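You operate a simulated robot arm through the tools that you are given. There is no shell and no other tool. Be economical: measure what you need, move in short steps, check, and stop when the job is done.

Carry out the task below with a simulated two-armed robot. There is one attempt and no reset: what you move stays moved.

TASK
Push the disc drawer shut. Put the tips carton on the green shelf of the shelf unit. Take the worn cover on the fitting mat and put it away on the desk top by the yellow panel. Put the pencil case on the top of the fitting table away on the top of the property shelf. Open the paper door, take the pens carton on the top of the fitting table and put it away on the red shelf of the cupboard, then shut the door. Put the green rolled strap from the bare end of the long desk on the top of the supply shelf and the yellow rolled strap on the top of the recording bench. Any order will do. Set down upright: tips carton, pens carton.

Only the result counts: the job must be done as asked and must still hold three seconds after the hand-in. Knocking over, shifting, dropping, spilling or breaking anything else fails it. A push-on lid holds only when it is set on centred and level and pressed home; a screw cap is set on level and turned clockwise until tight.

THE ROBOT
Two 7-joint arms with two-finger parallel grippers on one trunk, on a base that drives. Base frame: it is fixed to the floor where the robot stands at the start and does not move with it; the origin is under the middle of the robot, x ahead of it, y to its left, z up. Units: m, degrees, N and s.
The left shoulder is at the start at [0.05, 0.168, 1.082], the right one opposite. With the tool pointing down near the work surface each hand reaches from about 0.18 to 0.66 m from the robot's upright axis, wherever it stands, measured 20 degrees to its own side. Places, roughly: desk top by the yellow panel [-6.6, 2.9, 0.7]; disc drawer [0.7, 0.2, 0.7]; green shelf of the shelf unit [1.9, -0.3, 0.5]; paper door [2.2, -0.9, 0.9]; pencil case (6x16x5 cm) [1.2, -2.7, 0.9]; pens carton [1.25, -2.25, 1]; red shelf of the cupboard [2.5, -0.8, 1.3]; rolled strap [-4.5, -3.75, 0.75]; top of the property shelf [-7.1, -4.4, 0.3]; top of the recording bench [-6, -5.1, 0.8]; top of the supply shelf (66x18 cm) [-7.14, -4.46, 1.18]; worn cover (6x6x2 cm) [1.1, -2.5, 0.9]. Payload 1.57 kg a hand.
The TCP of each hand is the grasp point between the finger pads, 0.03 m short of the fingertips. In the tool frame z runs along the fingers and y along their closing line. Largest opening 0.08 m; finger width 0.017, thickness 0.012; the body of the gripper, 0.04 by 0.082 m, starts 0.08 m behind the TCP.
Orientation is that of the tool frame in the base frame, as [roll, pitch, yaw] about the fixed x, y, z axes, in that order (R = Rz(yaw) Ry(pitch) Rx(roll)). With the fingers straight down and closing along the base's y, the tool's x points along the base's -x, its y along +y and its z along -z.

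THE INTERFACE
- The arms move only by the tool servo_tool. It takes "left_deltas", "right_deltas" or both (then of equal length, played together; a hand with none holds still); each is a list of rows, each a list of 7 numbers: the shift along the base's x, y, z in cm, then the turn, a rotation vector about the base's x, y, z in degrees, then the finger opening in cm, from 0 to 8. In form: [[x, y, z, rx, ry, rz, grip], ...]. A call has 1 to 8 rows; each row is the pose to reach, as a shift and turn from the pose commanded when the call began. Rows are played at 5 a second. More than 0.05 m and 8.6 degrees between two rows, or a gripper value outside its range, and nothing of the call is played. A pose out of reach is approached as far as the arm can. The call stops where the force on the tool passes 40 N (or 10 N more than at its start, if that is more) or the arm is blocked; 0.2 s more then pass. Each finger travels about 0.045 m/s and halts on what it meets, pressing with about 24 N; the grip force reading is that of the motor and also rises with nothing between the fingers. The clock runs only during rows and for 0.2 s after the last one: add rows that repeat a pose to give the fingers time. The reply holds the time, the measured pose of the TCP, the force on the tool along the base axes, the opening and the grip force, in the units named above and with some noise, with the torque about the TCP (base axes, N m) and any sound that the robot's microphone picked up, and new pictures: "views" is both (left out), scene, wrist or none (wrist: the cameras of the hands that moved).
- Cameras (640 x 400 px; columns grow to the right, rows downward): "scene" is now at [0.1254, 0.0113, 1.2839]; the picture's right is [0.11, -0.99, 0.00], its down [-0.64, -0.07, -0.76] and it looks along [0.76, 0.09, -0.64] (base axes); focal length 263 px, centre (320, 200). "left" rides on the left gripper at [0.072, 0.007, -0.122] in its tool frame; the picture's right is [-0.09, 1.00, 0.00], its down [-0.84, -0.08, -0.54] and it looks along [-0.54, -0.05, 0.84] (tool axes); focal length 238 px, centre (320, 200). "right" rides on the right gripper at [0.072, -0.007, -0.122] in its tool frame; the picture's right is [0.09, 1.00, 0.00], its down [-0.84, 0.08, -0.54] and it looks along [-0.54, 0.05, 0.84] (tool axes); focal length 238 px, centre (320, 200). There is no depth. A picture from a camera that has moved, and an enlarged one, comes with that camera's place and axes in the base frame and with its lens.
- slide_trunk(by): slides the trunk up (or, below 0, down) by that many m; the arms and the scene camera ride with it, the base frame stays. It gives what a move gives, with no picture.
- roll_base(legs): drives the robot by 1 to 6 legs, each [ahead, left, turn to the left] in m, m and degrees, along the robot's own axes; the way and the turn of a leg run together, so that a leg with both is an arc; at most 1.5 m and 180 degrees a leg. The arms and the cameras ride along, it lands a little off, and it stops where it bumps. It gives what a move gives, and a new picture of the scene camera.
- pan_tilt(pan, tilt): turns the head with the scene camera to pan (to the left, within 80 degrees either way) and tilt (down, from -29 to 69), counted from straight ahead of the robot. It gives what a move gives, and a new picture of the scene camera.
- inspect(camera, box): a new picture of the part [left, top, right, bottom] of that camera's present view, enlarged. The clock stands still meanwhile.
- hand_in(): hands the job in; it is judged then, once.

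Go step by step. Nothing tells you exact positions but the pictures and the camera data: compare them with the known pose of the tool, close in by small moves and look again before you grip or let go. The budget is 217 turns and 260 pictures, counting those below and the enlarged ones. Unless the task says otherwise, let go and move clear before handing in, and close with one line.

The tools are called after "Emit:" by a JSON object that holds its "fn" and its "kwargs". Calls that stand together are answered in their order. servo_tool: Moves the arms, as the interface text tells. Its arguments: {"type":"object","properties":{"left_deltas":{"type":"array","items":{"type":"array","items":{"type":"number"}}},"right_deltas":{"type":"array","items":{"type":"array","items":{"type":"number"}}},"views":{"type":"string","enum":["both","scene","wrist","none"]}},"required":[]} The other tools are called the same way: slide_trunk (by) slides the trunk up or down; roll_base (legs) drives the base; pan_tilt (pan, tilt) turns the head that bears the scene camera; inspect (camera, box) takes an enlarged picture of a part of a camera's view; hand_in () hands the job in.

At the start:

```text
time: 0.0
left_ee_pos: [0.4807, 0.2365, 1.0222]
left_orientation: [-180.0, 0.0, -179.8]
left_contact_force: [0.4, -0.3, -0.3]
left_moment: [-0.03, -0.01, 0.01]
left_finger_gap: 0.0798
left_finger_force: 0.2
right_ee_pos: [0.4646, -0.0827, 1.0442]
right_orientation: [-179.9, 0.1, -180.0]
right_contact_force: [0.3, 0.2, -0.1]
right_moment: [0.03, 0.03, 0.02]
right_finger_gap: 0.08
right_finger_force: 0.2
trunk travel left (down, up): [-0.25, 0.193]
robot x, y, heading: [-0.0003, 0.0012, -0.1]
head pan, tilt: [6.6, 40.2]
```

scene: 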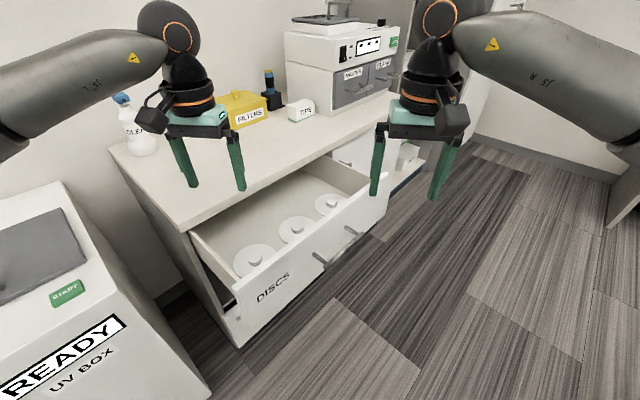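
right: 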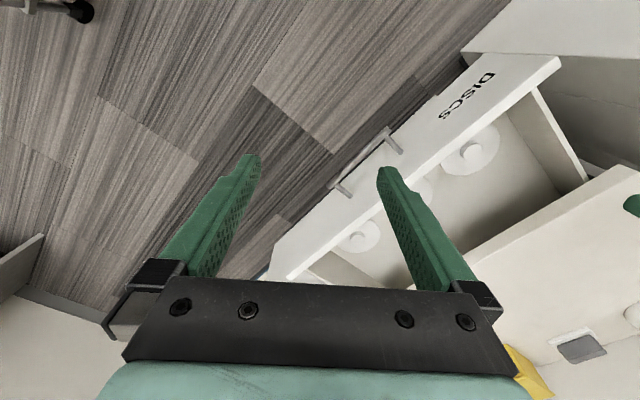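
left: 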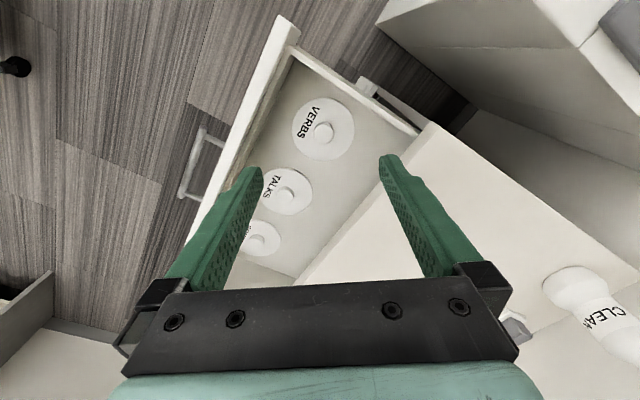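

The drawer stands open, with its front running diagonally from about (0.39, 0.26) to (0.96, -0.15). I'll look around before moving.

Emit:
{"fn": "pan_tilt", "kwargs": {"pan": -25, "tilt": 15}}

Emit:
{"fn": "inspect", "kwargs": {"camera": "scene", "box": [160, 40, 640, 340]}}

```text
time: 1.0
left_ee_pos: [0.4802, 0.2362, 1.0207]
left_orientation: [179.9, 0.0, -179.9]
left_contact_force: [0.0, -0.2, 0.5]
left_moment: [-0.01, 0.0, 0.0]
left_finger_gap: 0.0801
left_finger_force: 0.2
right_ee_pos: [0.466, -0.0837, 1.0455]
right_orientation: [-180.0, 0.0, 179.9]
right_contact_force: [0.3, -0.2, 0.2]
right_moment: [0.02, 0.03, -0.01]
right_finger_gap: 0.08
right_finger_force: 0.1
trunk travel left (down, up): [-0.25, 0.193]
robot x, y, heading: [-0.0004, -0.0002, 0.1]
head pan, tilt: [-25.0, 15.0]
camera scene: at [0.1258, -0.0378, 1.3236], right [-0.42, -0.91, 0.0], down [-0.24, 0.11, -0.97], along [0.88, -0.41, -0.26], focal length 263 px, centre (320, 200)
```

scene: 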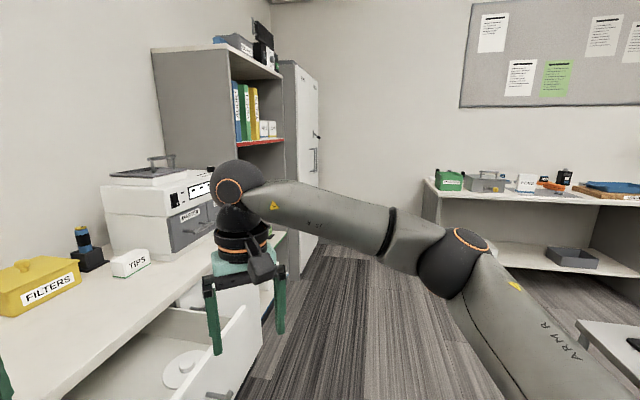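

```text
1.33 times, centred on (400, 190) of scene
camera zoom: at [0.1258, -0.0378, 1.3236], right [-0.42, -0.91, 0.0], down [-0.24, 0.11, -0.97], along [0.88, -0.41, -0.26], focal length 351 px, centre (213, 213)
```

zoom: 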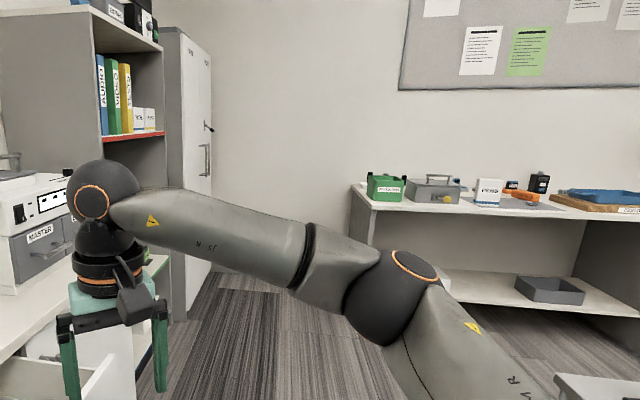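

The cabinet is turned about 54° to me. I'll step right, turn to face the drawer front and move nearer.

Emit:
{"fn": "roll_base", "kwargs": {"legs": [[0, -0.3, 0], [0, 0, 54.5], [0.18, -0.25, 0]]}}

Emit:
{"fn": "pan_tilt", "kwargs": {"pan": 0, "tilt": 45}}

```text
time: 9.0
left_ee_pos: [0.3998, 0.2294, 1.0224]
left_orientation: [180.0, 0.0, -126.1]
left_contact_force: [-0.2, 0.1, -0.5]
left_moment: [-0.01, 0.03, 0.01]
left_finger_gap: 0.0802
left_finger_force: 0.0
right_ee_pos: [0.6503, 0.0287, 1.0459]
right_orientation: [-180.0, -0.1, -126.0]
right_contact_force: [-0.3, -0.4, -0.2]
right_moment: [0.01, 0.02, -0.03]
right_finger_gap: 0.0801
right_finger_force: 0.0
trunk travel left (down, up): [-0.25, 0.193]
robot x, y, heading: [0.309, -0.2967, 54.0]
head pan, tilt: [-25.0, 15.0]
camera scene: at [0.4147, -0.2189, 1.3236], right [0.48, -0.88, 0.0], down [-0.23, -0.12, -0.97], along [0.85, 0.47, -0.26], focal length 263 px, centre (320, 200)
```

scene: 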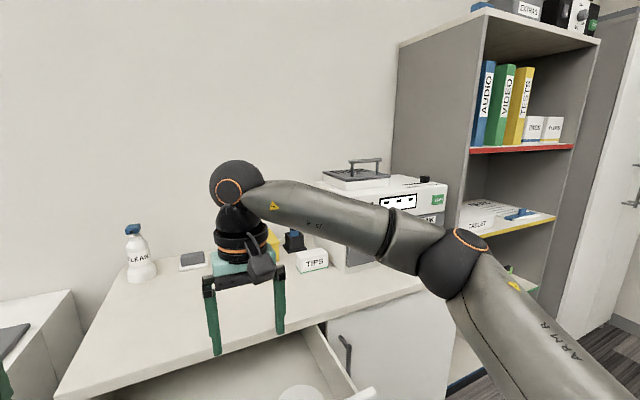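

```text
time: 9.9
left_ee_pos: [0.3986, 0.2287, 1.0215]
left_orientation: [179.9, -0.1, -126.1]
left_contact_force: [0.2, -0.7, 0.7]
left_moment: [0.04, 0.03, 0.0]
left_finger_gap: 0.0802
left_finger_force: 0.0
right_ee_pos: [0.6494, 0.029, 1.0439]
right_orientation: [-180.0, 0.0, -126.1]
right_contact_force: [0.2, -1.1, 0.2]
right_moment: [0.01, -0.02, -0.07]
right_finger_gap: 0.0798
right_finger_force: 0.0
trunk travel left (down, up): [-0.25, 0.193]
robot x, y, heading: [0.3106, -0.3045, 53.5]
head pan, tilt: [0.0, 45.0]
camera scene: at [0.3807, -0.1983, 1.2769], right [0.81, -0.59, 0.0], down [-0.42, -0.57, -0.71], along [0.42, 0.57, -0.71], focal length 263 px, centre (320, 200)
```

scene: 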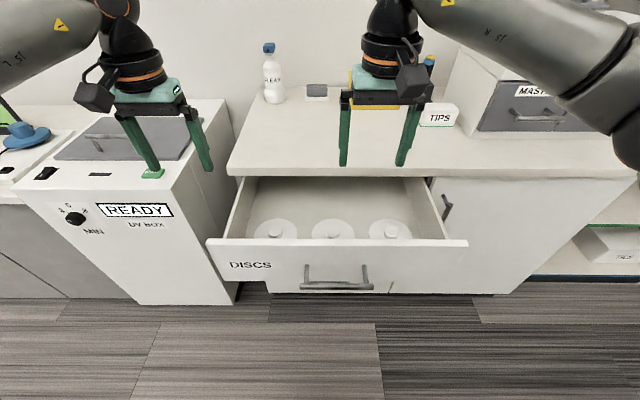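

Now aligned with the drawer, whose front is about 0.54 m ahead. I'll close the right hand, tilt it forward and lower it in front of the drawer.

Emit:
{"fn": "servo_tool", "kwargs": {"right_deltas": [[-0.8, -1.1, -4, 6, -4.4, 0, 0], [-1.6, -2.2, -8, 12, -8.9, 0, 0], [-2.4, -3.3, -12, 18, -13.3, 0, 0], [-3.2, -4.4, -16, 24, -17.8, 0, 0], [-4, -5.5, -20, 24, -17.8, 0, 0], [-4.8, -6.5, -24, 24, -17.8, 0, 0]]}}

```text
time: 11.3
left_ee_pos: [0.4002, 0.229, 1.0221]
left_orientation: [-180.0, 0.0, -126.1]
left_contact_force: [1.7, -0.5, -0.6]
left_moment: [-0.02, -0.01, 0.02]
left_finger_gap: 0.0798
left_finger_force: 0.0
right_ee_pos: [0.6029, -0.0379, 0.8047]
right_orientation: [-179.7, 29.9, -126.2]
right_contact_force: [-0.3, -0.6, 0.6]
right_moment: [0.02, -0.02, 0.02]
right_finger_gap: 0.0002
right_finger_force: 21.4
trunk travel left (down, up): [-0.25, 0.193]
robot x, y, heading: [0.307, -0.2988, 54.1]
head pan, tilt: [0.0, 45.0]
camera scene: at [0.3807, -0.1983, 1.2769], right [0.81, -0.59, 0.0], down [-0.42, -0.57, -0.71], along [0.42, 0.57, -0.71], focal length 263 px, centre (320, 200)
camera right: at [0.535, -0.142, 0.8749], right [-0.85, 0.52, -0.05], down [0.2, 0.41, 0.89], along [0.48, 0.74, -0.46], focal length 238 px, centre (320, 200)
```

scene: 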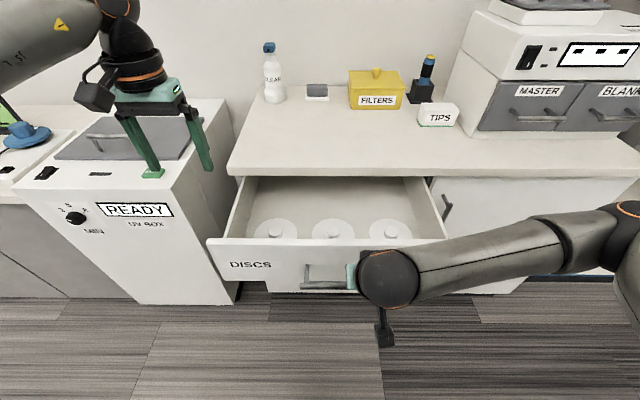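
right: 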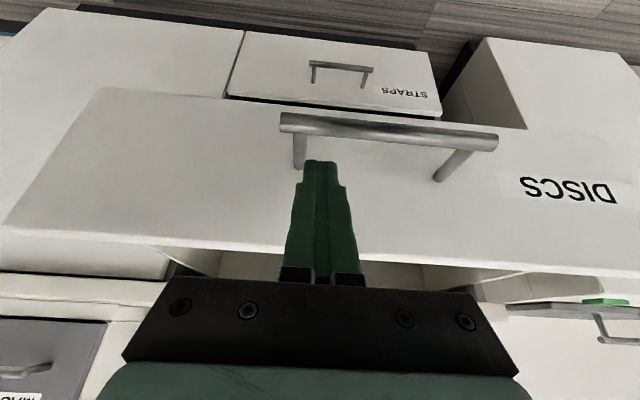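

The tip sits in front of the drawer face just above the handle. I'll push ahead along the cabinet normal.

Emit:
{"fn": "servo_tool", "kwargs": {"right_deltas": [[2.35, 3.24, 0, 0, 0, 0, 0], [3.8, 5.26, 0, 0, 0, 0, 0], [5.3, 7.3, 0, 0, 0, 0, 0], [6.75, 9.3, 0, 0, 0, 0, 0], [8.2, 11.3, 0, 0, 0, 0, 0], [9.4, 13, 0, 0, 0, 0, 0], [10.6, 14.6, 0, 0, 0, 0, 0], [11.7, 16.2, 0, 0, 0, 0, 0]]}}

```text
time: 13.1
left_ee_pos: [0.4011, 0.2292, 1.0219]
left_orientation: [179.9, 0.0, -125.9]
left_contact_force: [-0.6, 0.2, -0.4]
left_moment: [0.04, 0.02, 0.0]
left_finger_gap: 0.0803
left_finger_force: 0.0
right_ee_pos: [0.7191, 0.1266, 0.8047]
right_orientation: [-179.7, 29.9, -126.1]
right_contact_force: [0.2, 0.5, -0.3]
right_moment: [0.0, 0.0, 0.02]
right_finger_gap: 0.0001
right_finger_force: 20.8
trunk travel left (down, up): [-0.25, 0.193]
robot x, y, heading: [0.308, -0.2977, 53.9]
head pan, tilt: [0.0, 45.0]
camera scene: at [0.3807, -0.1981, 1.2768], right [0.81, -0.59, 0.0], down [-0.42, -0.57, -0.71], along [0.42, 0.57, -0.71], focal length 263 px, centre (320, 200)
camera right: at [0.6518, 0.0217, 0.875], right [-0.85, 0.52, -0.05], down [0.2, 0.41, 0.89], along [0.48, 0.74, -0.46], focal length 238 px, centre (320, 200)
```

scene: 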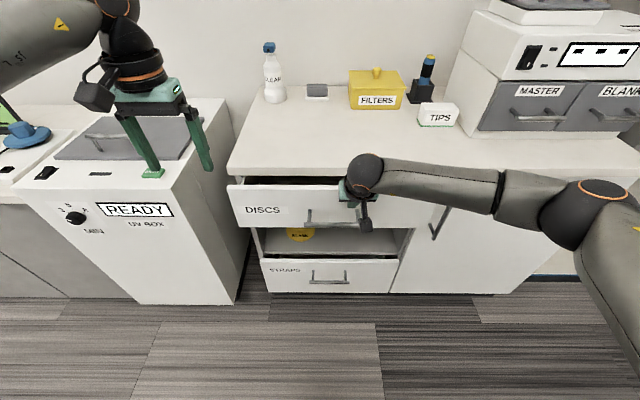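
right: 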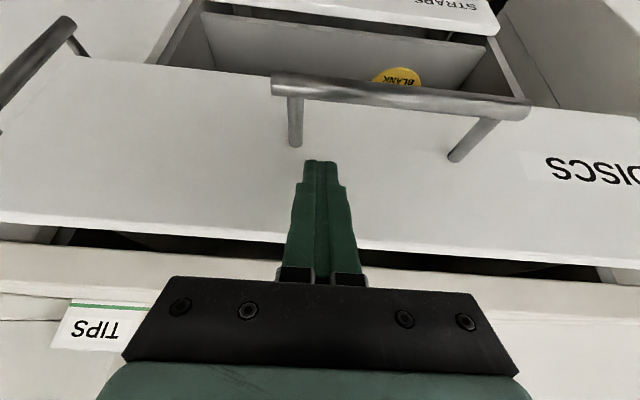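

The drawer is nearly shut, so I'll keep pushing until it stops.

Emit:
{"fn": "servo_tool", "kwargs": {"right_deltas": [[1.2, 1.6, 0, 0, 0, 0, 0], [2.4, 3.2, 0, 0, 0, 0, 0], [3.5, 4.9, 0, 0, 0, 0, 0], [4.7, 6.5, 0, 0, 0, 0, 0], [5.9, 8.1, 0, 0, 0, 0, 0]]}}

```text
time: 14.1
left_ee_pos: [0.401, 0.2284, 1.0214]
left_orientation: [179.9, -0.1, -126.1]
left_contact_force: [-0.1, -0.3, -0.1]
left_moment: [0.0, 0.0, -0.01]
left_finger_gap: 0.08
left_finger_force: 0.0
right_ee_pos: [0.7589, 0.1836, 0.8043]
right_orientation: [-179.7, 28.9, -126.1]
right_contact_force: [-5.4, -7.9, 4.9]
right_moment: [-0.13, 0.05, -0.05]
right_finger_gap: 0.0
right_finger_force: 21.3
trunk travel left (down, up): [-0.25, 0.193]
robot x, y, heading: [0.3113, -0.2975, 53.6]
head pan, tilt: [0.0, 45.0]
stopped in row 4 (right hand): the force on the tool passed its limit at 48 N (the readings are from after the stop); the commanded pose is now the measured one
camera scene: at [0.3806, -0.1986, 1.2769], right [0.81, -0.59, 0.0], down [-0.42, -0.57, -0.71], along [0.42, 0.57, -0.71], focal length 263 px, centre (320, 200)
camera right: at [0.6918, 0.0806, 0.877], right [-0.85, 0.52, -0.05], down [0.21, 0.43, 0.88], along [0.48, 0.74, -0.47], focal length 238 px, centre (320, 200)
```

scene: 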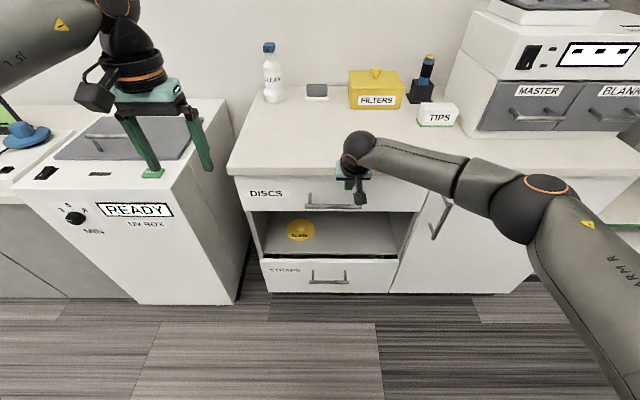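
right: 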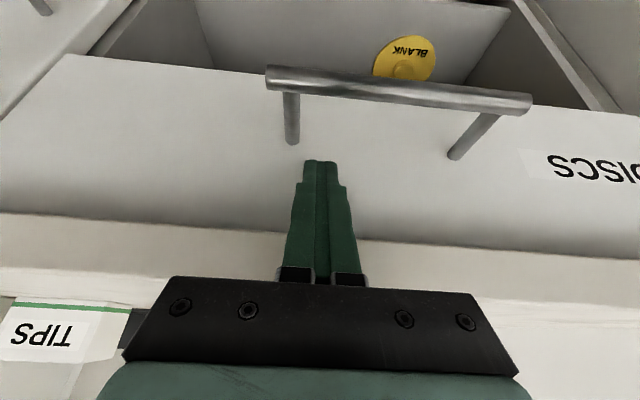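

The drawer is shut. I'll back the right hand off and zoom in on the tips carton and shelf unit.

Emit:
{"fn": "servo_tool", "kwargs": {"right_deltas": [[-2.3, -3.2, 2, 0, 0, 0, 0], [-4.6, -6.4, 6, 0, 0, 0, 0], [-5.8, -8, 10, -6, 4.4, 0, 0], [-5.8, -8, 14.5, -12, 8.9, 0, 2], [-5.8, -8, 19, -18, 13.3, 0, 4], [-5.8, -8, 23.5, -24, 17.8, 0, 8]], "views": "none"}}

Emit:
{"fn": "inspect", "kwargs": {"camera": "scene", "box": [340, 40, 540, 165]}}

Emit:
{"fn": "pan_tilt", "kwargs": {"pan": -45, "tilt": 25}}

```text
refused: row 2 steps farther than a row can; nothing moved
```

```text
3.20 times, centred on (440, 102) of scene
camera zoom: at [0.3806, -0.1986, 1.2769], right [0.81, -0.59, 0.0], down [-0.42, -0.57, -0.71], along [0.42, 0.57, -0.71], focal length 841 px, centre (-64, 512)
```

zoom: 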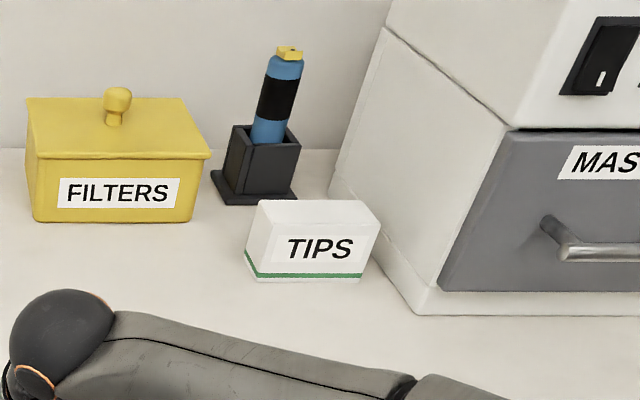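

```text
time: 15.3
left_ee_pos: [0.4002, 0.2287, 1.0217]
left_orientation: [-180.0, 0.0, -126.0]
left_contact_force: [-0.8, 0.6, -0.4]
left_moment: [-0.01, 0.03, 0.04]
left_finger_gap: 0.0802
left_finger_force: 0.0
right_ee_pos: [0.7583, 0.1837, 0.8038]
right_orientation: [-179.7, 29.0, -126.1]
right_contact_force: [-9.0, -7.5, 1.6]
right_moment: [-0.09, 0.29, 0.04]
right_finger_gap: 0.0
right_finger_force: 21.5
trunk travel left (down, up): [-0.25, 0.193]
robot x, y, heading: [0.309, -0.2986, 54.0]
head pan, tilt: [-45.0, 25.0]
camera scene: at [0.4229, -0.2506, 1.3075], right [0.15, -0.99, 0.0], down [-0.42, -0.06, -0.91], along [0.9, 0.14, -0.42], focal length 263 px, centre (320, 200)
```

scene: 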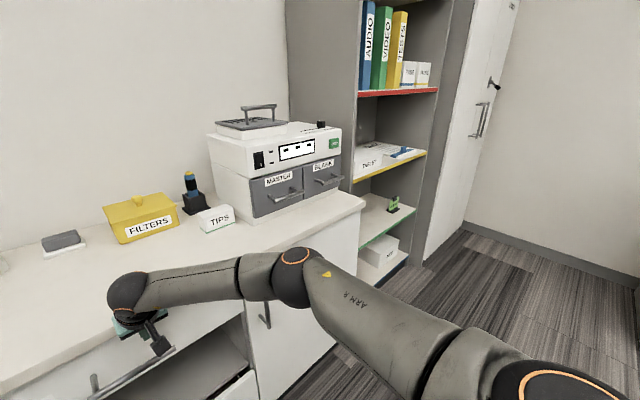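

The carton is about 11.5 × 5 × 6.3 cm and stands beside the machine. I'll retract the right hand, raise the left, and roll closer.

Emit:
{"fn": "servo_tool", "kwargs": {"right_deltas": [[-2.3, -3.2, 1, 0, 0, 0, 0], [-4.6, -6.4, 3, 0, 0, 0, 0], [-6, -8.4, 7, -6, 4.4, 0, 0], [-7, -9.8, 11, -12, 8.9, 0, 2], [-8, -11, 15.5, -18, 13.3, 0, 4], [-9, -12.2, 20, -23.4, 17.2, 0, 6], [-9, -12.2, 24.5, -23.4, 17.2, 0, 7]], "left_deltas": [[0, 0, 2, 0, 0, 0, 8], [-1, -1.5, 4, 0, 0, 0, 8], [-2, -3, 6, 0, 0, 0, 8], [-3, -4.5, 8, 0, 0, 0, 8], [-4, -6, 9, 0, 0, 0, 8], [-5, -7, 10, 0, 0, 0, 8], [-5, -7, 10, 0, 0, 0, 8]], "views": "none"}}

Emit:
{"fn": "roll_base", "kwargs": {"legs": [[0, -0.18, 0], [0.3, 0, 0]]}}

Emit:
{"fn": "pan_tilt", "kwargs": {"pan": -15, "tilt": 50}}

```text
time: 16.9
left_ee_pos: [0.3504, 0.1603, 1.1211]
left_orientation: [-179.9, 0.0, -126.2]
left_contact_force: [0.4, 1.3, 0.3]
left_moment: [0.0, -0.02, -0.01]
left_finger_gap: 0.08
left_finger_force: 0.1
right_ee_pos: [0.6679, 0.064, 1.0495]
right_orientation: [-179.7, -0.1, -126.1]
right_contact_force: [-0.2, -0.1, -0.6]
right_moment: [-0.02, -0.02, 0.0]
right_finger_gap: 0.0701
right_finger_force: 0.2
trunk travel left (down, up): [-0.25, 0.193]
robot x, y, heading: [0.3101, -0.2967, 53.8]
head pan, tilt: [-45.0, 25.0]
```

```text
time: 20.7
left_ee_pos: [0.6746, 0.2932, 1.1207]
left_orientation: [-180.0, -0.1, -126.2]
left_contact_force: [-0.4, -0.6, 0.1]
left_moment: [0.0, 0.03, -0.01]
left_finger_gap: 0.0798
left_finger_force: 0.1
right_ee_pos: [0.9937, 0.1952, 1.0496]
right_orientation: [-179.7, 0.0, -126.3]
right_contact_force: [-0.4, -0.8, -0.5]
right_moment: [-0.02, 0.03, 0.03]
right_finger_gap: 0.0699
right_finger_force: 0.0
trunk travel left (down, up): [-0.25, 0.193]
robot x, y, heading: [0.627, -0.1648, 53.5]
head pan, tilt: [-45.0, 25.0]
camera scene: at [0.7458, -0.1177, 1.3074], right [0.15, -0.99, 0.0], down [-0.42, -0.06, -0.91], along [0.9, 0.14, -0.42], focal length 263 px, centre (320, 200)
```

scene: 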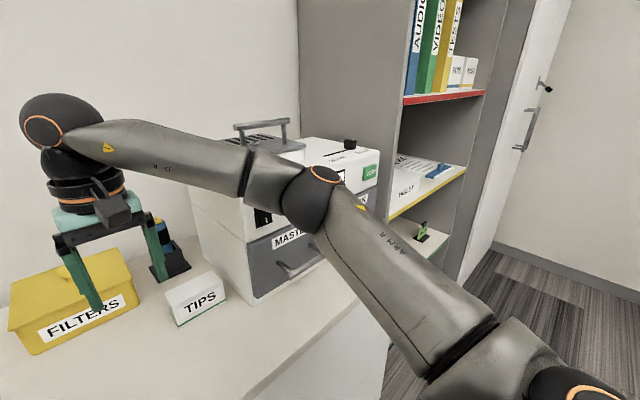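

```text
time: 21.7
left_ee_pos: [0.674, 0.2921, 1.1215]
left_orientation: [-179.9, 0.0, -126.3]
left_contact_force: [-0.2, 0.4, -0.2]
left_moment: [-0.02, 0.01, 0.04]
left_finger_gap: 0.0801
left_finger_force: 0.0
right_ee_pos: [0.9921, 0.1952, 1.0503]
right_orientation: [-179.6, 0.0, -126.4]
right_contact_force: [-0.4, 0.3, 0.1]
right_moment: [0.0, 0.02, 0.02]
right_finger_gap: 0.0702
right_finger_force: 0.1
trunk travel left (down, up): [-0.25, 0.193]
robot x, y, heading: [0.6241, -0.1675, 53.7]
head pan, tilt: [-15.0, 50.0]
camera scene: at [0.7146, -0.0838, 1.27], right [0.62, -0.78, 0.0], down [-0.6, -0.48, -0.64], along [0.5, 0.4, -0.77], focal length 263 px, centre (320, 200)
```

scene: 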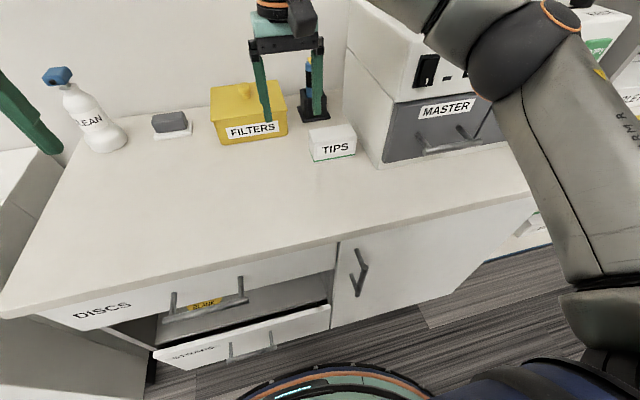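

The carton lies parallel to the desk, centred near (1.12, 0.20). I'll rotate the right hand by −90° so it closes front to back, and move above the carton.

Emit:
{"fn": "servo_tool", "kwargs": {"right_deltas": [[0, 0, 0, 0, 0, -8.4, 8], [0, 0, 0, 0, 0, -16.8, 8], [0, 0, 0, 0, 0, -25.2, 8], [2, 0.1, 0, 0, 0, -33.6, 8], [4, 0.2, 0, 0, 0, -42, 8], [6, 0.4, 0, 0, 0, -50.4, 8], [8, 0.5, 0, 0, 0, -58.5, 8], [10, 0.6, 0, 0, 0, -66.5, 8]], "views": "none"}}

Emit:
{"fn": "servo_tool", "kwargs": {"right_deltas": [[1, 0.1, 0, 0, 0, -8, 8], [2.3, 0.2, 0, 0, 0, -16, 8], [2.3, 0.2, -2, 0, 0, -23.7, 8], [2.3, 0.2, -4, 0, 0, -23.7, 8]]}}

```text
time: 23.5
left_ee_pos: [0.6735, 0.292, 1.1206]
left_orientation: [180.0, 0.0, -126.4]
left_contact_force: [-0.1, -0.2, 0.5]
left_moment: [-0.02, 0.0, -0.01]
left_finger_gap: 0.08
left_finger_force: 0.1
right_ee_pos: [1.0928, 0.2015, 1.0523]
right_orientation: [-179.7, 0.2, 166.9]
right_contact_force: [0.6, -0.2, 0.1]
right_moment: [-0.03, 0.02, -0.02]
right_finger_gap: 0.0798
right_finger_force: 0.1
trunk travel left (down, up): [-0.25, 0.193]
robot x, y, heading: [0.6289, -0.1684, 53.5]
head pan, tilt: [-15.0, 50.0]
```

```text
time: 24.5
left_ee_pos: [0.6731, 0.2925, 1.1213]
left_orientation: [180.0, 0.1, -126.3]
left_contact_force: [0.6, 0.4, 0.4]
left_moment: [-0.01, 0.01, -0.01]
left_finger_gap: 0.0802
left_finger_force: 0.0
right_ee_pos: [1.1147, 0.2022, 1.0123]
right_orientation: [-179.7, 0.0, 143.3]
right_contact_force: [0.0, 0.8, 0.7]
right_moment: [0.03, 0.0, 0.02]
right_finger_gap: 0.08
right_finger_force: 0.1
trunk travel left (down, up): [-0.25, 0.193]
robot x, y, heading: [0.6284, -0.1642, 53.7]
head pan, tilt: [-15.0, 50.0]
camera scene: at [0.7147, -0.0837, 1.27], right [0.62, -0.78, 0.0], down [-0.6, -0.48, -0.64], along [0.5, 0.4, -0.77], focal length 263 px, centre (320, 200)
camera right: at [1.0537, 0.2392, 1.1346], right [0.52, 0.85, 0.0], down [0.72, -0.44, 0.54], along [0.46, -0.29, -0.84], focal length 238 px, centre (320, 200)
```

scene: 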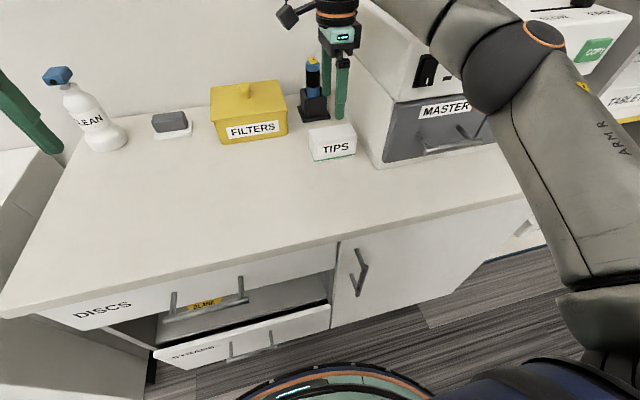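
right: 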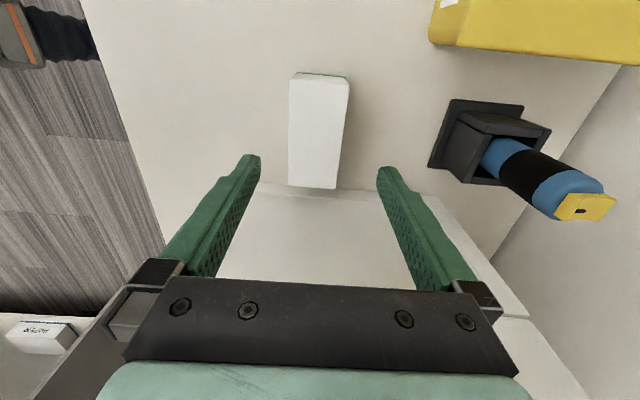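

The carton is centred between the fingers, so I'll descend and grip.

Emit:
{"fn": "servo_tool", "kwargs": {"right_deltas": [[-0.4, 0.1, -4, 0, 0, 0, 8], [-0.4, 0.1, -8, 0, 0, 0, 8], [-0.4, 0.1, -10.5, 0, 0, 0, 8], [-0.4, 0.1, -12.5, 0, 0, 0, 8], [-0.4, 0.1, -12.5, 0, 0, 0, 4], [-0.4, 0.1, -12.5, 0, 0, 0, 3], [-0.4, 0.1, -12.5, 0, 0, 0, 2.5]]}}

```text
time: 26.1
left_ee_pos: [0.6613, 0.2909, 1.1227]
left_orientation: [-179.4, 0.7, -126.2]
left_contact_force: [-0.1, 0.6, 0.1]
left_moment: [0.0, 0.03, 0.01]
left_finger_gap: 0.0799
left_finger_force: 0.1
right_ee_pos: [1.0964, 0.2069, 0.8998]
right_orientation: [179.1, 0.6, 144.5]
right_contact_force: [1.5, -0.1, 12.9]
right_moment: [-0.35, -0.03, -0.05]
right_finger_gap: 0.0501
right_finger_force: 20.2
trunk travel left (down, up): [-0.25, 0.193]
robot x, y, heading: [0.6273, -0.1648, 53.3]
head pan, tilt: [-15.0, 50.0]
camera scene: at [0.7006, -0.0861, 1.2713], right [0.62, -0.78, 0.01], down [-0.59, -0.48, -0.65], along [0.51, 0.4, -0.76], focal length 263 px, centre (320, 200)
camera right: at [1.032, 0.2417, 1.0222], right [0.5, 0.86, 0.02], down [0.72, -0.43, 0.55], along [0.48, -0.27, -0.83], focal length 238 px, centre (320, 200)
```

scene: 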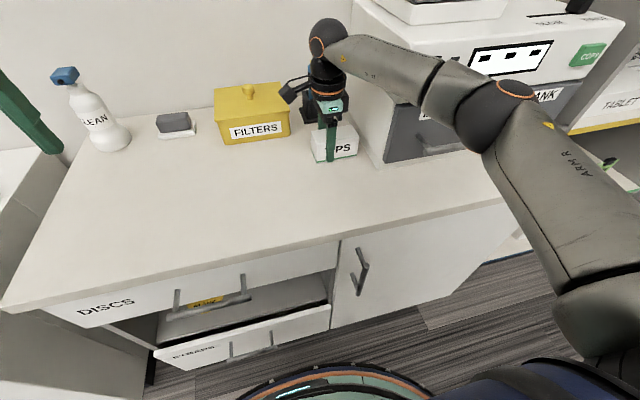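
right: 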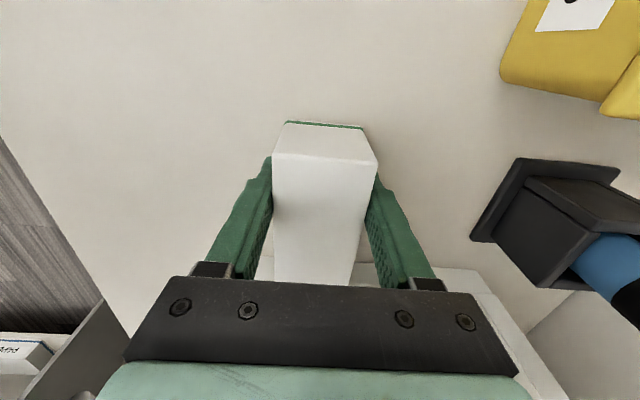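

The carton is gripped (gap 5.0 cm) and the desk top is near z 0.87. I'll lift it and carry it to the clear front of the desk, turning it 90° so I can re-grip it from the front at a tilt.

Emit:
{"fn": "servo_tool", "kwargs": {"right_deltas": [[0, 0, 3, 0, 0, 0, 2.5], [0, 0, 6, 0, 0, 0, 2.5], [-1, -1.2, 8, 0, 0, 8.3, 2.5], [-2.2, -2.5, 8, 0, 0, 16.6, 2.5], [-3.4, -3.9, 8, 0, 0, 24.9, 2.5], [-4.6, -5.3, 8, 0, 0, 33.2, 2.5], [-5.6, -6.6, 8, 0, 0, 41.5, 2.5], [-6.6, -7.5, 8, 0, 0, 49.8, 2.5]], "views": "none"}}

Emit:
{"fn": "servo_tool", "kwargs": {"right_deltas": [[0, 0, 0, 0, 0, 8.2, 2.5], [0, 0, 0, 0, 0, 16.4, 2.5], [0, 0, 0, 0, 0, 24.6, 2.5], [0, 0, -1, 0, 0, 32.8, 2.5], [0, 0, -3, 0, 0, 39.5, 2.5], [0, 0, -5, 0, 0, 39.5, 2.5]]}}

```text
time: 27.9
left_ee_pos: [0.6743, 0.2922, 1.1213]
left_orientation: [179.9, 0.0, -126.3]
left_contact_force: [-0.2, 0.4, -0.8]
left_moment: [0.02, -0.02, 0.02]
left_finger_gap: 0.0798
left_finger_force: 0.0
right_ee_pos: [1.0456, 0.1281, 0.9642]
right_orientation: [-179.7, -0.1, -166.7]
right_contact_force: [0.2, -1.0, -1.5]
right_moment: [-0.01, 0.05, 0.03]
right_finger_gap: 0.0498
right_finger_force: 23.8
trunk travel left (down, up): [-0.25, 0.193]
robot x, y, heading: [0.6325, -0.1609, 53.6]
head pan, tilt: [-15.0, 50.0]
```

```text
time: 29.3
left_ee_pos: [0.6745, 0.2928, 1.1227]
left_orientation: [179.9, 0.0, -126.3]
left_contact_force: [0.3, 0.5, -1.2]
left_moment: [0.0, -0.02, -0.04]
left_finger_gap: 0.0799
left_finger_force: 0.1
right_ee_pos: [1.044, 0.1294, 0.9138]
right_orientation: [-179.9, 0.0, -127.1]
right_contact_force: [-0.5, -0.9, -2.2]
right_moment: [-0.06, 0.02, 0.01]
right_finger_gap: 0.0499
right_finger_force: 23.4
trunk travel left (down, up): [-0.25, 0.193]
robot x, y, heading: [0.6283, -0.1671, 53.6]
head pan, tilt: [-15.0, 50.0]
camera scene: at [0.7148, -0.0836, 1.2699], right [0.62, -0.78, 0.0], down [-0.6, -0.48, -0.64], along [0.5, 0.4, -0.77], focal length 263 px, centre (320, 200)
camera right: at [1.0064, 0.066, 1.037], right [-0.85, 0.53, 0.0], down [0.44, 0.71, 0.54], along [0.29, 0.46, -0.84], focal length 238 px, centre (320, 200)
```

scene: 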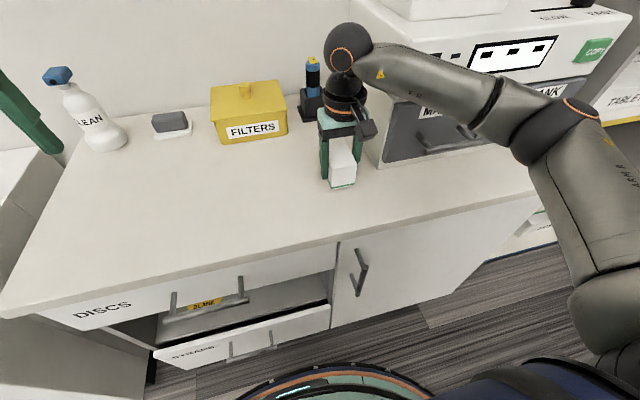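
right: 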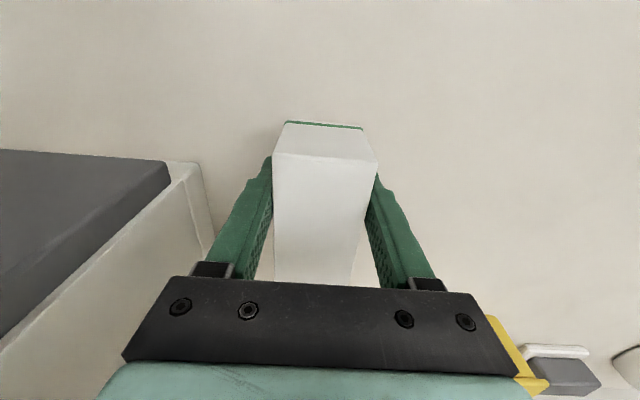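

I'll lower to the desk and release, then lift off and back and tilt the hand forward.

Emit:
{"fn": "servo_tool", "kwargs": {"right_deltas": [[0, 0, -0.7, 0, 0, 0, 2.5], [0, 0, -1.3, 0, 0, 0, 2.5], [0, 0, -1.3, 0, 0, 0, 5], [0, 0, -1.3, 0, 0, 0, 8], [0, 0, -1.3, 0, 0, 0, 8]], "views": "none"}}

Emit:
{"fn": "servo_tool", "kwargs": {"right_deltas": [[0, 0, 4, 0, 0, 0, 8], [0, 0, 8, 0, 0, 0, 8], [-2, -2.8, 10, 6.7, -5, 0, 8], [-4.4, -6, 10, 13.4, -9.9, 0, 8], [-6.5, -8.9, 10, 20.1, -14.9, 0, 8], [-6.5, -8.9, 10, 26.8, -19.8, 0, 8], [-6.5, -8.9, 10, 33.5, -24.8, 0, 8], [-6.5, -8.9, 8, 40.2, -29.7, 0, 8]]}}

```text
time: 30.5
left_ee_pos: [0.6738, 0.2934, 1.121]
left_orientation: [-179.9, 0.0, -126.2]
left_contact_force: [0.1, -0.5, -0.4]
left_moment: [-0.02, 0.02, 0.0]
left_finger_gap: 0.0802
left_finger_force: 0.0
right_ee_pos: [1.045, 0.1286, 0.9007]
right_orientation: [-179.7, 0.0, -127.2]
right_contact_force: [-1.0, 0.5, 0.3]
right_moment: [-0.02, 0.0, -0.01]
right_finger_gap: 0.0798
right_finger_force: 0.1
trunk travel left (down, up): [-0.25, 0.193]
robot x, y, heading: [0.6303, -0.1639, 53.5]
head pan, tilt: [-15.0, 50.0]
```

```text
time: 32.3
left_ee_pos: [0.674, 0.2928, 1.1227]
left_orientation: [180.0, -0.1, -126.3]
left_contact_force: [0.1, -1.7, 0.2]
left_moment: [0.02, -0.01, 0.02]
left_finger_gap: 0.0801
left_finger_force: 0.1
right_ee_pos: [0.9864, 0.0734, 0.9914]
right_orientation: [179.3, 50.1, -127.6]
right_contact_force: [0.3, -0.7, 0.4]
right_moment: [0.0, 0.02, -0.02]
right_finger_gap: 0.0801
right_finger_force: 0.0
right hand out of reach, approached as far as the arm can: row 7, 8
trunk travel left (down, up): [-0.25, 0.193]
robot x, y, heading: [0.6293, -0.1652, 53.7]
head pan, tilt: [-15.0, 50.0]
camera scene: at [0.7147, -0.0836, 1.2699], right [0.62, -0.78, 0.0], down [-0.6, -0.48, -0.64], along [0.5, 0.4, -0.77], focal length 263 px, centre (320, 200)
camera right: at [0.9083, -0.0424, 1.0159], right [-0.83, 0.56, -0.06], down [0.02, 0.14, 0.99], along [0.56, 0.82, -0.13], focal length 238 px, centre (320, 200)
```

scene: 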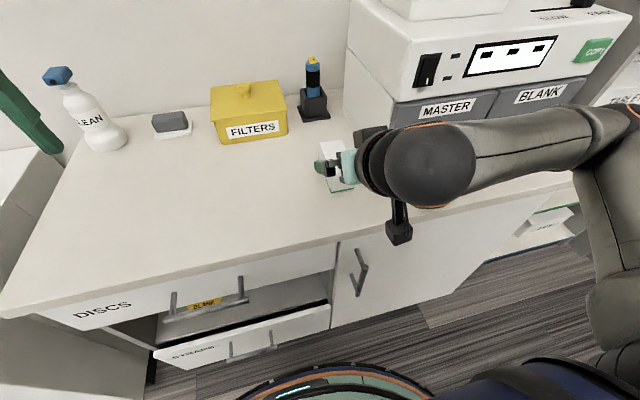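
right: 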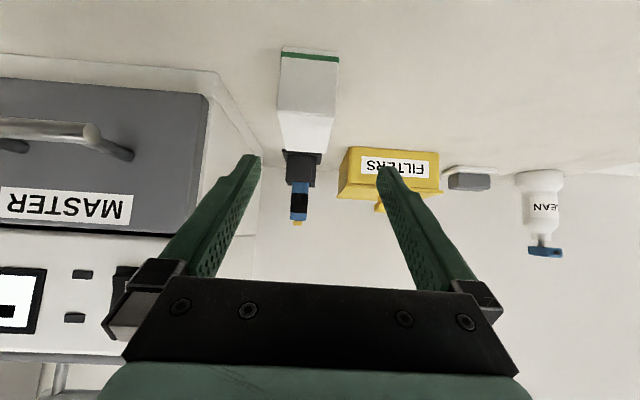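

The carton stands square to me. I'll roll back 0.12 m to give the arm room for the tilted grasp.

Emit:
{"fn": "roll_base", "kwargs": {"legs": [[-0.12, 0, 0]]}}

```text
time: 33.5
left_ee_pos: [0.6009, 0.1958, 1.1207]
left_orientation: [180.0, 0.1, -126.0]
left_contact_force: [0.2, -0.3, 0.0]
left_moment: [0.01, -0.01, -0.03]
left_finger_gap: 0.0802
left_finger_force: 0.0
right_ee_pos: [0.9152, -0.0223, 0.9932]
right_orientation: [179.3, 49.9, -127.7]
right_contact_force: [0.2, -0.4, -0.3]
right_moment: [0.03, -0.04, 0.02]
right_finger_gap: 0.0802
right_finger_force: 0.0
trunk travel left (down, up): [-0.25, 0.193]
robot x, y, heading: [0.56, -0.2618, 53.7]
head pan, tilt: [-15.0, 50.0]
camera scene: at [0.6428, -0.1809, 1.27], right [0.63, -0.78, 0.0], down [-0.6, -0.48, -0.64], along [0.5, 0.4, -0.77], focal length 263 px, centre (320, 200)
```

scene: 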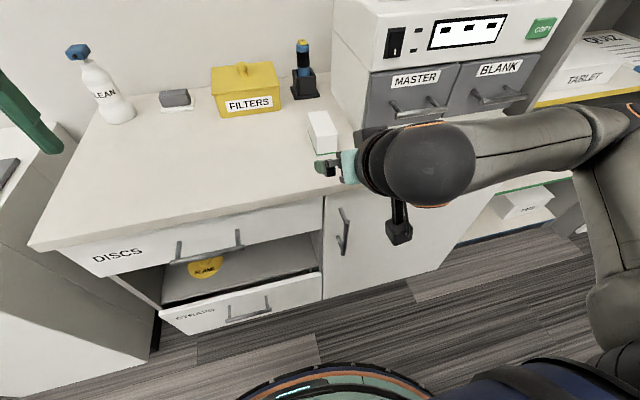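

I'll line up behind the carton (1.5 cm to my right), lower, and check before closing in.

Emit:
{"fn": "servo_tool", "kwargs": {"right_deltas": [[1.8, 1.5, -2, 3.2, -2.4, 0, 8], [3.6, 3.4, -4, 6.4, -4.8, 0, 8], [5.5, 5.5, -6.5, 6.4, -4.8, 0, 8], [7.4, 7.8, -8.8, 6.4, -4.8, 0, 8]]}}

```text
time: 34.5
left_ee_pos: [0.6021, 0.1964, 1.1213]
left_orientation: [-179.9, 0.0, -126.2]
left_contact_force: [-0.4, 0.8, -0.6]
left_moment: [-0.02, -0.01, 0.0]
left_finger_gap: 0.0802
left_finger_force: 0.1
right_ee_pos: [0.9895, 0.0581, 0.9046]
right_orientation: [179.3, 58.0, -127.7]
right_contact_force: [0.6, -0.1, -0.1]
right_moment: [-0.01, -0.01, -0.01]
right_finger_gap: 0.08
right_finger_force: 0.0
trunk travel left (down, up): [-0.25, 0.193]
robot x, y, heading: [0.5571, -0.261, 53.7]
head pan, tilt: [-15.0, 50.0]
camera scene: at [0.6433, -0.1803, 1.2699], right [0.63, -0.78, 0.0], down [-0.6, -0.48, -0.64], along [0.5, 0.4, -0.77], focal length 263 px, centre (320, 200)
camera right: at [0.9099, -0.0605, 0.9084], right [-0.83, 0.56, -0.07], down [-0.07, 0.03, 1.0], along [0.56, 0.83, 0.01], focal length 238 px, centre (320, 200)
```

scene: 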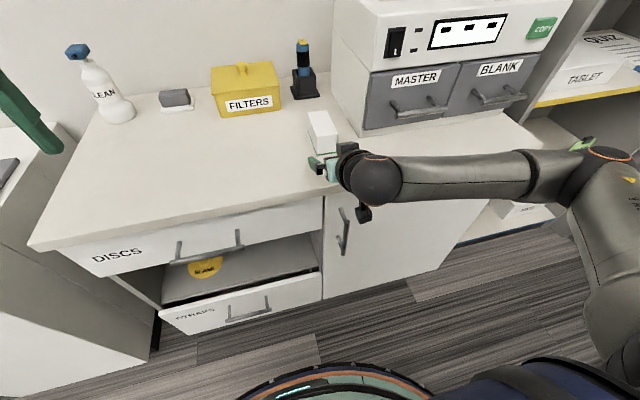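
right: 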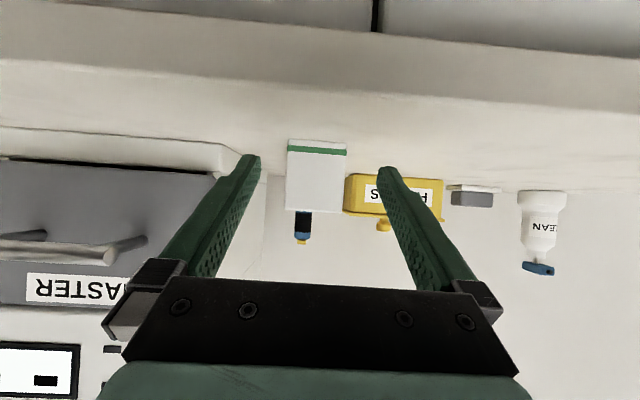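

The carton is centred. I'll advance 9 cm and grip.

Emit:
{"fn": "servo_tool", "kwargs": {"right_deltas": [[1.8, 2.4, -0.5, 0, 0, 0, 8], [3.6, 4.9, -0.5, 0, 0, 0, 8], [5.3, 7.2, -0.5, 0, 0, 0, 8], [5.3, 7.2, -0.5, 0, 0, 0, 5], [5.3, 7.2, -0.5, 0, 0, 0, 3], [5.3, 7.2, -0.5, 0, 0, 0, 2.5], [5.3, 7.2, -0.5, 0, 0, 0, 2.5], [5.3, 7.2, 1, 0, 0, 0, 2.5]]}}

```text
time: 36.3
left_ee_pos: [0.6015, 0.1952, 1.121]
left_orientation: [-180.0, 0.0, -126.2]
left_contact_force: [-0.8, 0.0, 0.2]
left_moment: [0.04, 0.01, -0.02]
left_finger_gap: 0.0802
left_finger_force: 0.0
right_ee_pos: [1.0421, 0.1283, 0.9142]
right_orientation: [179.2, 57.9, -127.8]
right_contact_force: [-0.5, 0.9, -2.4]
right_moment: [-0.04, 0.0, -0.01]
right_finger_gap: 0.0495
right_finger_force: 24.3
trunk travel left (down, up): [-0.25, 0.193]
robot x, y, heading: [0.5594, -0.262, 53.7]
head pan, tilt: [-15.0, 50.0]
camera scene: at [0.6432, -0.1804, 1.2699], right [0.63, -0.78, 0.0], down [-0.6, -0.48, -0.64], along [0.5, 0.4, -0.77], focal length 263 px, centre (320, 200)
camera right: at [0.9631, 0.0106, 0.9188], right [-0.82, 0.56, -0.07], down [-0.06, 0.03, 1.0], along [0.56, 0.83, 0.01], focal length 238 px, centre (320, 200)
```

scene: 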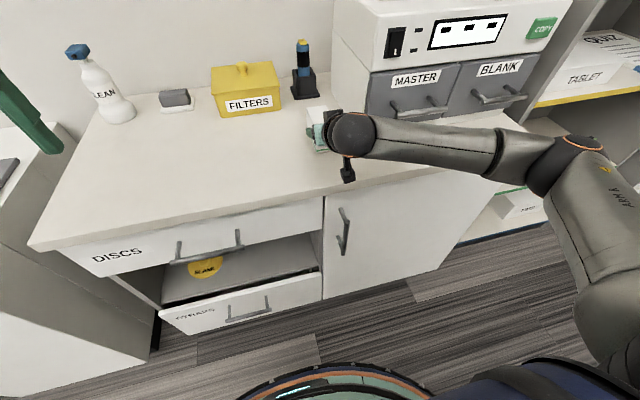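
right: 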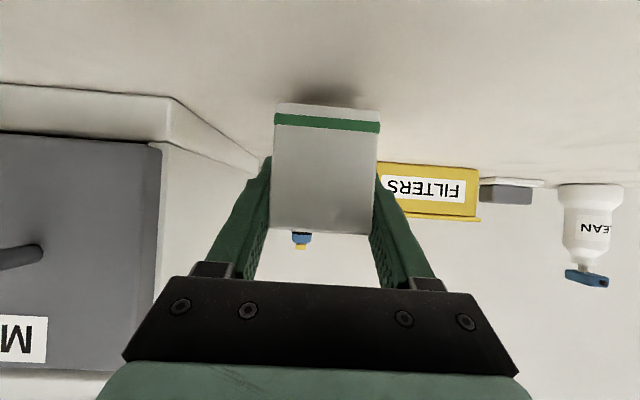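

The carton is held at a 58° forward tilt. I'll lift it, back off, and strafe right to face the shelf unit.

Emit:
{"fn": "servo_tool", "kwargs": {"right_deltas": [[0, 0, 4, 0, 0, 0, 2.5], [0, 0, 7, 0, 0, 0, 2.5]], "views": "none"}}

Emit:
{"fn": "roll_base", "kwargs": {"legs": [[-0.45, 0, 0], [0, -0.95, 0]]}}

Emit:
{"fn": "pan_tilt", "kwargs": {"pan": 0, "tilt": 35}}

```text
time: 36.9
left_ee_pos: [0.6016, 0.1961, 1.1199]
left_orientation: [-180.0, 0.0, -126.2]
left_contact_force: [-1.0, -0.2, -0.5]
left_moment: [0.02, 0.0, -0.03]
left_finger_gap: 0.0801
left_finger_force: 0.1
right_ee_pos: [1.0412, 0.1286, 0.9847]
right_orientation: [179.0, 57.8, -127.8]
right_contact_force: [-0.3, 0.6, -1.2]
right_moment: [-0.03, -0.02, -0.01]
right_finger_gap: 0.0497
right_finger_force: 23.5
trunk travel left (down, up): [-0.25, 0.193]
robot x, y, heading: [0.5576, -0.2623, 53.8]
head pan, tilt: [-15.0, 50.0]
```

```text
time: 39.4
left_ee_pos: [0.3692, -0.1209, 1.1221]
left_orientation: [-179.9, 0.1, -126.2]
left_contact_force: [0.0, -0.3, 0.1]
left_moment: [0.01, 0.0, 0.01]
left_finger_gap: 0.0796
left_finger_force: 0.1
right_ee_pos: [0.8096, -0.1867, 0.9843]
right_orientation: [179.0, 57.9, -127.8]
right_contact_force: [0.2, 0.3, -2.0]
right_moment: [-0.01, 0.03, 0.02]
right_finger_gap: 0.0499
right_finger_force: 24.0
trunk travel left (down, up): [-0.25, 0.193]
robot x, y, heading: [0.3295, -0.5776, 53.8]
head pan, tilt: [-15.0, 50.0]
stopped in leg 1: the robot was blocked; the commanded pose is now the measured one
camera scene: at [0.4114, -0.4965, 1.2699], right [0.63, -0.78, 0.0], down [-0.6, -0.48, -0.64], along [0.5, 0.4, -0.77], focal length 263 px, centre (320, 200)
```

scene: 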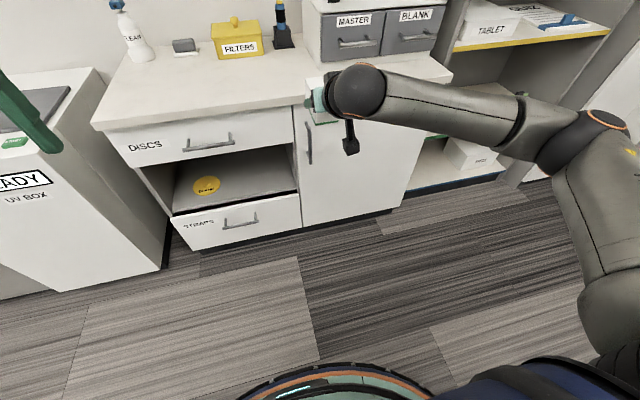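

```text
time: 40.2
left_ee_pos: [0.37, -0.1202, 1.121]
left_orientation: [-179.9, 0.1, -126.2]
left_contact_force: [-0.8, -0.9, 0.4]
left_moment: [0.04, 0.0, 0.0]
left_finger_gap: 0.0801
left_finger_force: 0.1
right_ee_pos: [0.8094, -0.1863, 0.985]
right_orientation: [178.9, 58.0, -127.8]
right_contact_force: [1.2, -0.1, -2.2]
right_moment: [-0.07, 0.03, 0.03]
right_finger_gap: 0.0499
right_finger_force: 24.1
trunk travel left (down, up): [-0.25, 0.193]
robot x, y, heading: [0.3272, -0.579, 53.8]
head pan, tilt: [0.0, 35.0]
camera scene: at [0.4035, -0.4736, 1.2916], right [0.81, -0.59, 0.0], down [-0.34, -0.46, -0.82], along [0.48, 0.66, -0.57], focal length 263 px, centre (320, 200)
```

scene: 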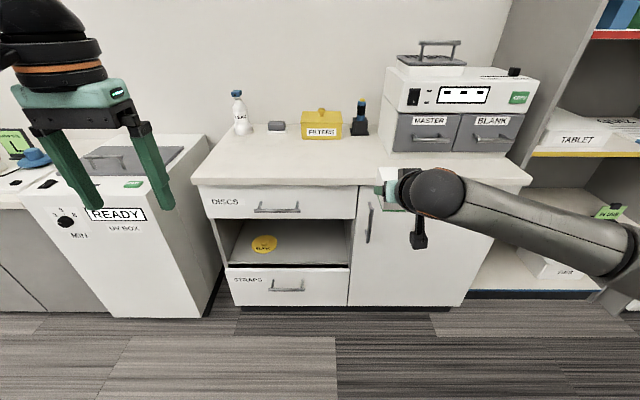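

Something behind blocked the roll. I'll look to my right rear before strafing.

Emit:
{"fn": "roll_base", "kwargs": {"legs": [[0.06, 0, 0]]}}

Emit:
{"fn": "pan_tilt", "kwargs": {"pan": -80, "tilt": 45}}

```text
time: 41.1
left_ee_pos: [0.4051, -0.0727, 1.121]
left_orientation: [-179.9, 0.1, -126.1]
left_contact_force: [-0.2, 0.4, 0.2]
left_moment: [0.02, -0.01, -0.02]
left_finger_gap: 0.0801
left_finger_force: 0.1
right_ee_pos: [0.8448, -0.1382, 0.9839]
right_orientation: [179.0, 58.0, -127.8]
right_contact_force: [0.1, 0.9, -2.3]
right_moment: [-0.02, -0.01, -0.03]
right_finger_gap: 0.05
right_finger_force: 23.7
trunk travel left (down, up): [-0.25, 0.193]
robot x, y, heading: [0.3606, -0.5297, 53.5]
head pan, tilt: [0.0, 35.0]
camera scene: at [0.4392, -0.4248, 1.2915], right [0.81, -0.59, 0.0], down [-0.34, -0.46, -0.82], along [0.48, 0.66, -0.57], focal length 263 px, centre (320, 200)
```

scene: 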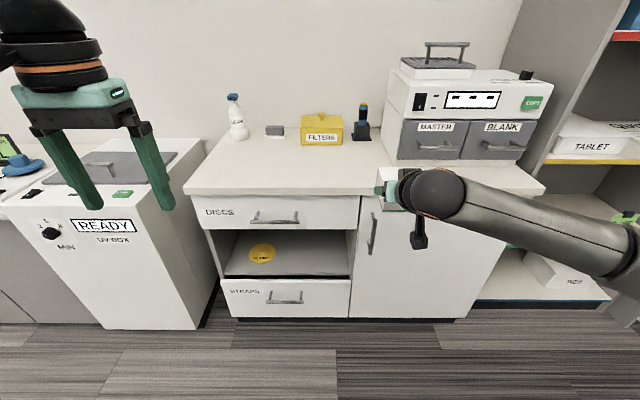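

```text
time: 42.7
left_ee_pos: [0.4048, -0.0724, 1.1219]
left_orientation: [-179.9, 0.0, -126.1]
left_contact_force: [0.1, -0.1, -0.2]
left_moment: [0.04, -0.02, -0.01]
left_finger_gap: 0.08
left_finger_force: 0.2
right_ee_pos: [0.8457, -0.1381, 0.9847]
right_orientation: [179.1, 58.0, -127.8]
right_contact_force: [0.0, 0.1, -2.6]
right_moment: [-0.03, 0.02, 0.02]
right_finger_gap: 0.0499
right_finger_force: 24.4
trunk travel left (down, up): [-0.25, 0.193]
robot x, y, heading: [0.3628, -0.5327, 53.9]
head pan, tilt: [-80.0, 45.0]
camera scene: at [0.4597, -0.5323, 1.2768], right [-0.44, -0.9, 0.0], down [-0.63, 0.31, -0.71], along [0.63, -0.31, -0.71], focal length 263 px, centre (320, 200)
```

scene: 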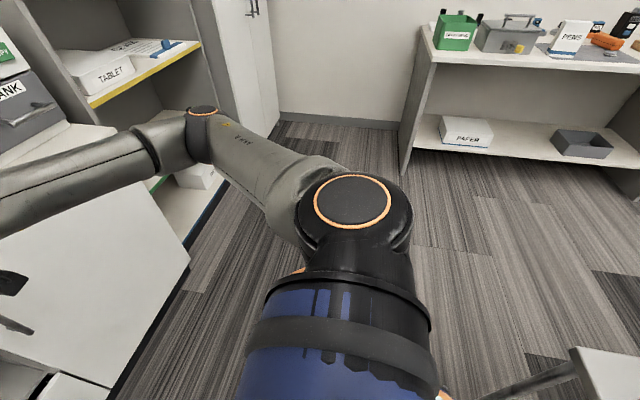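

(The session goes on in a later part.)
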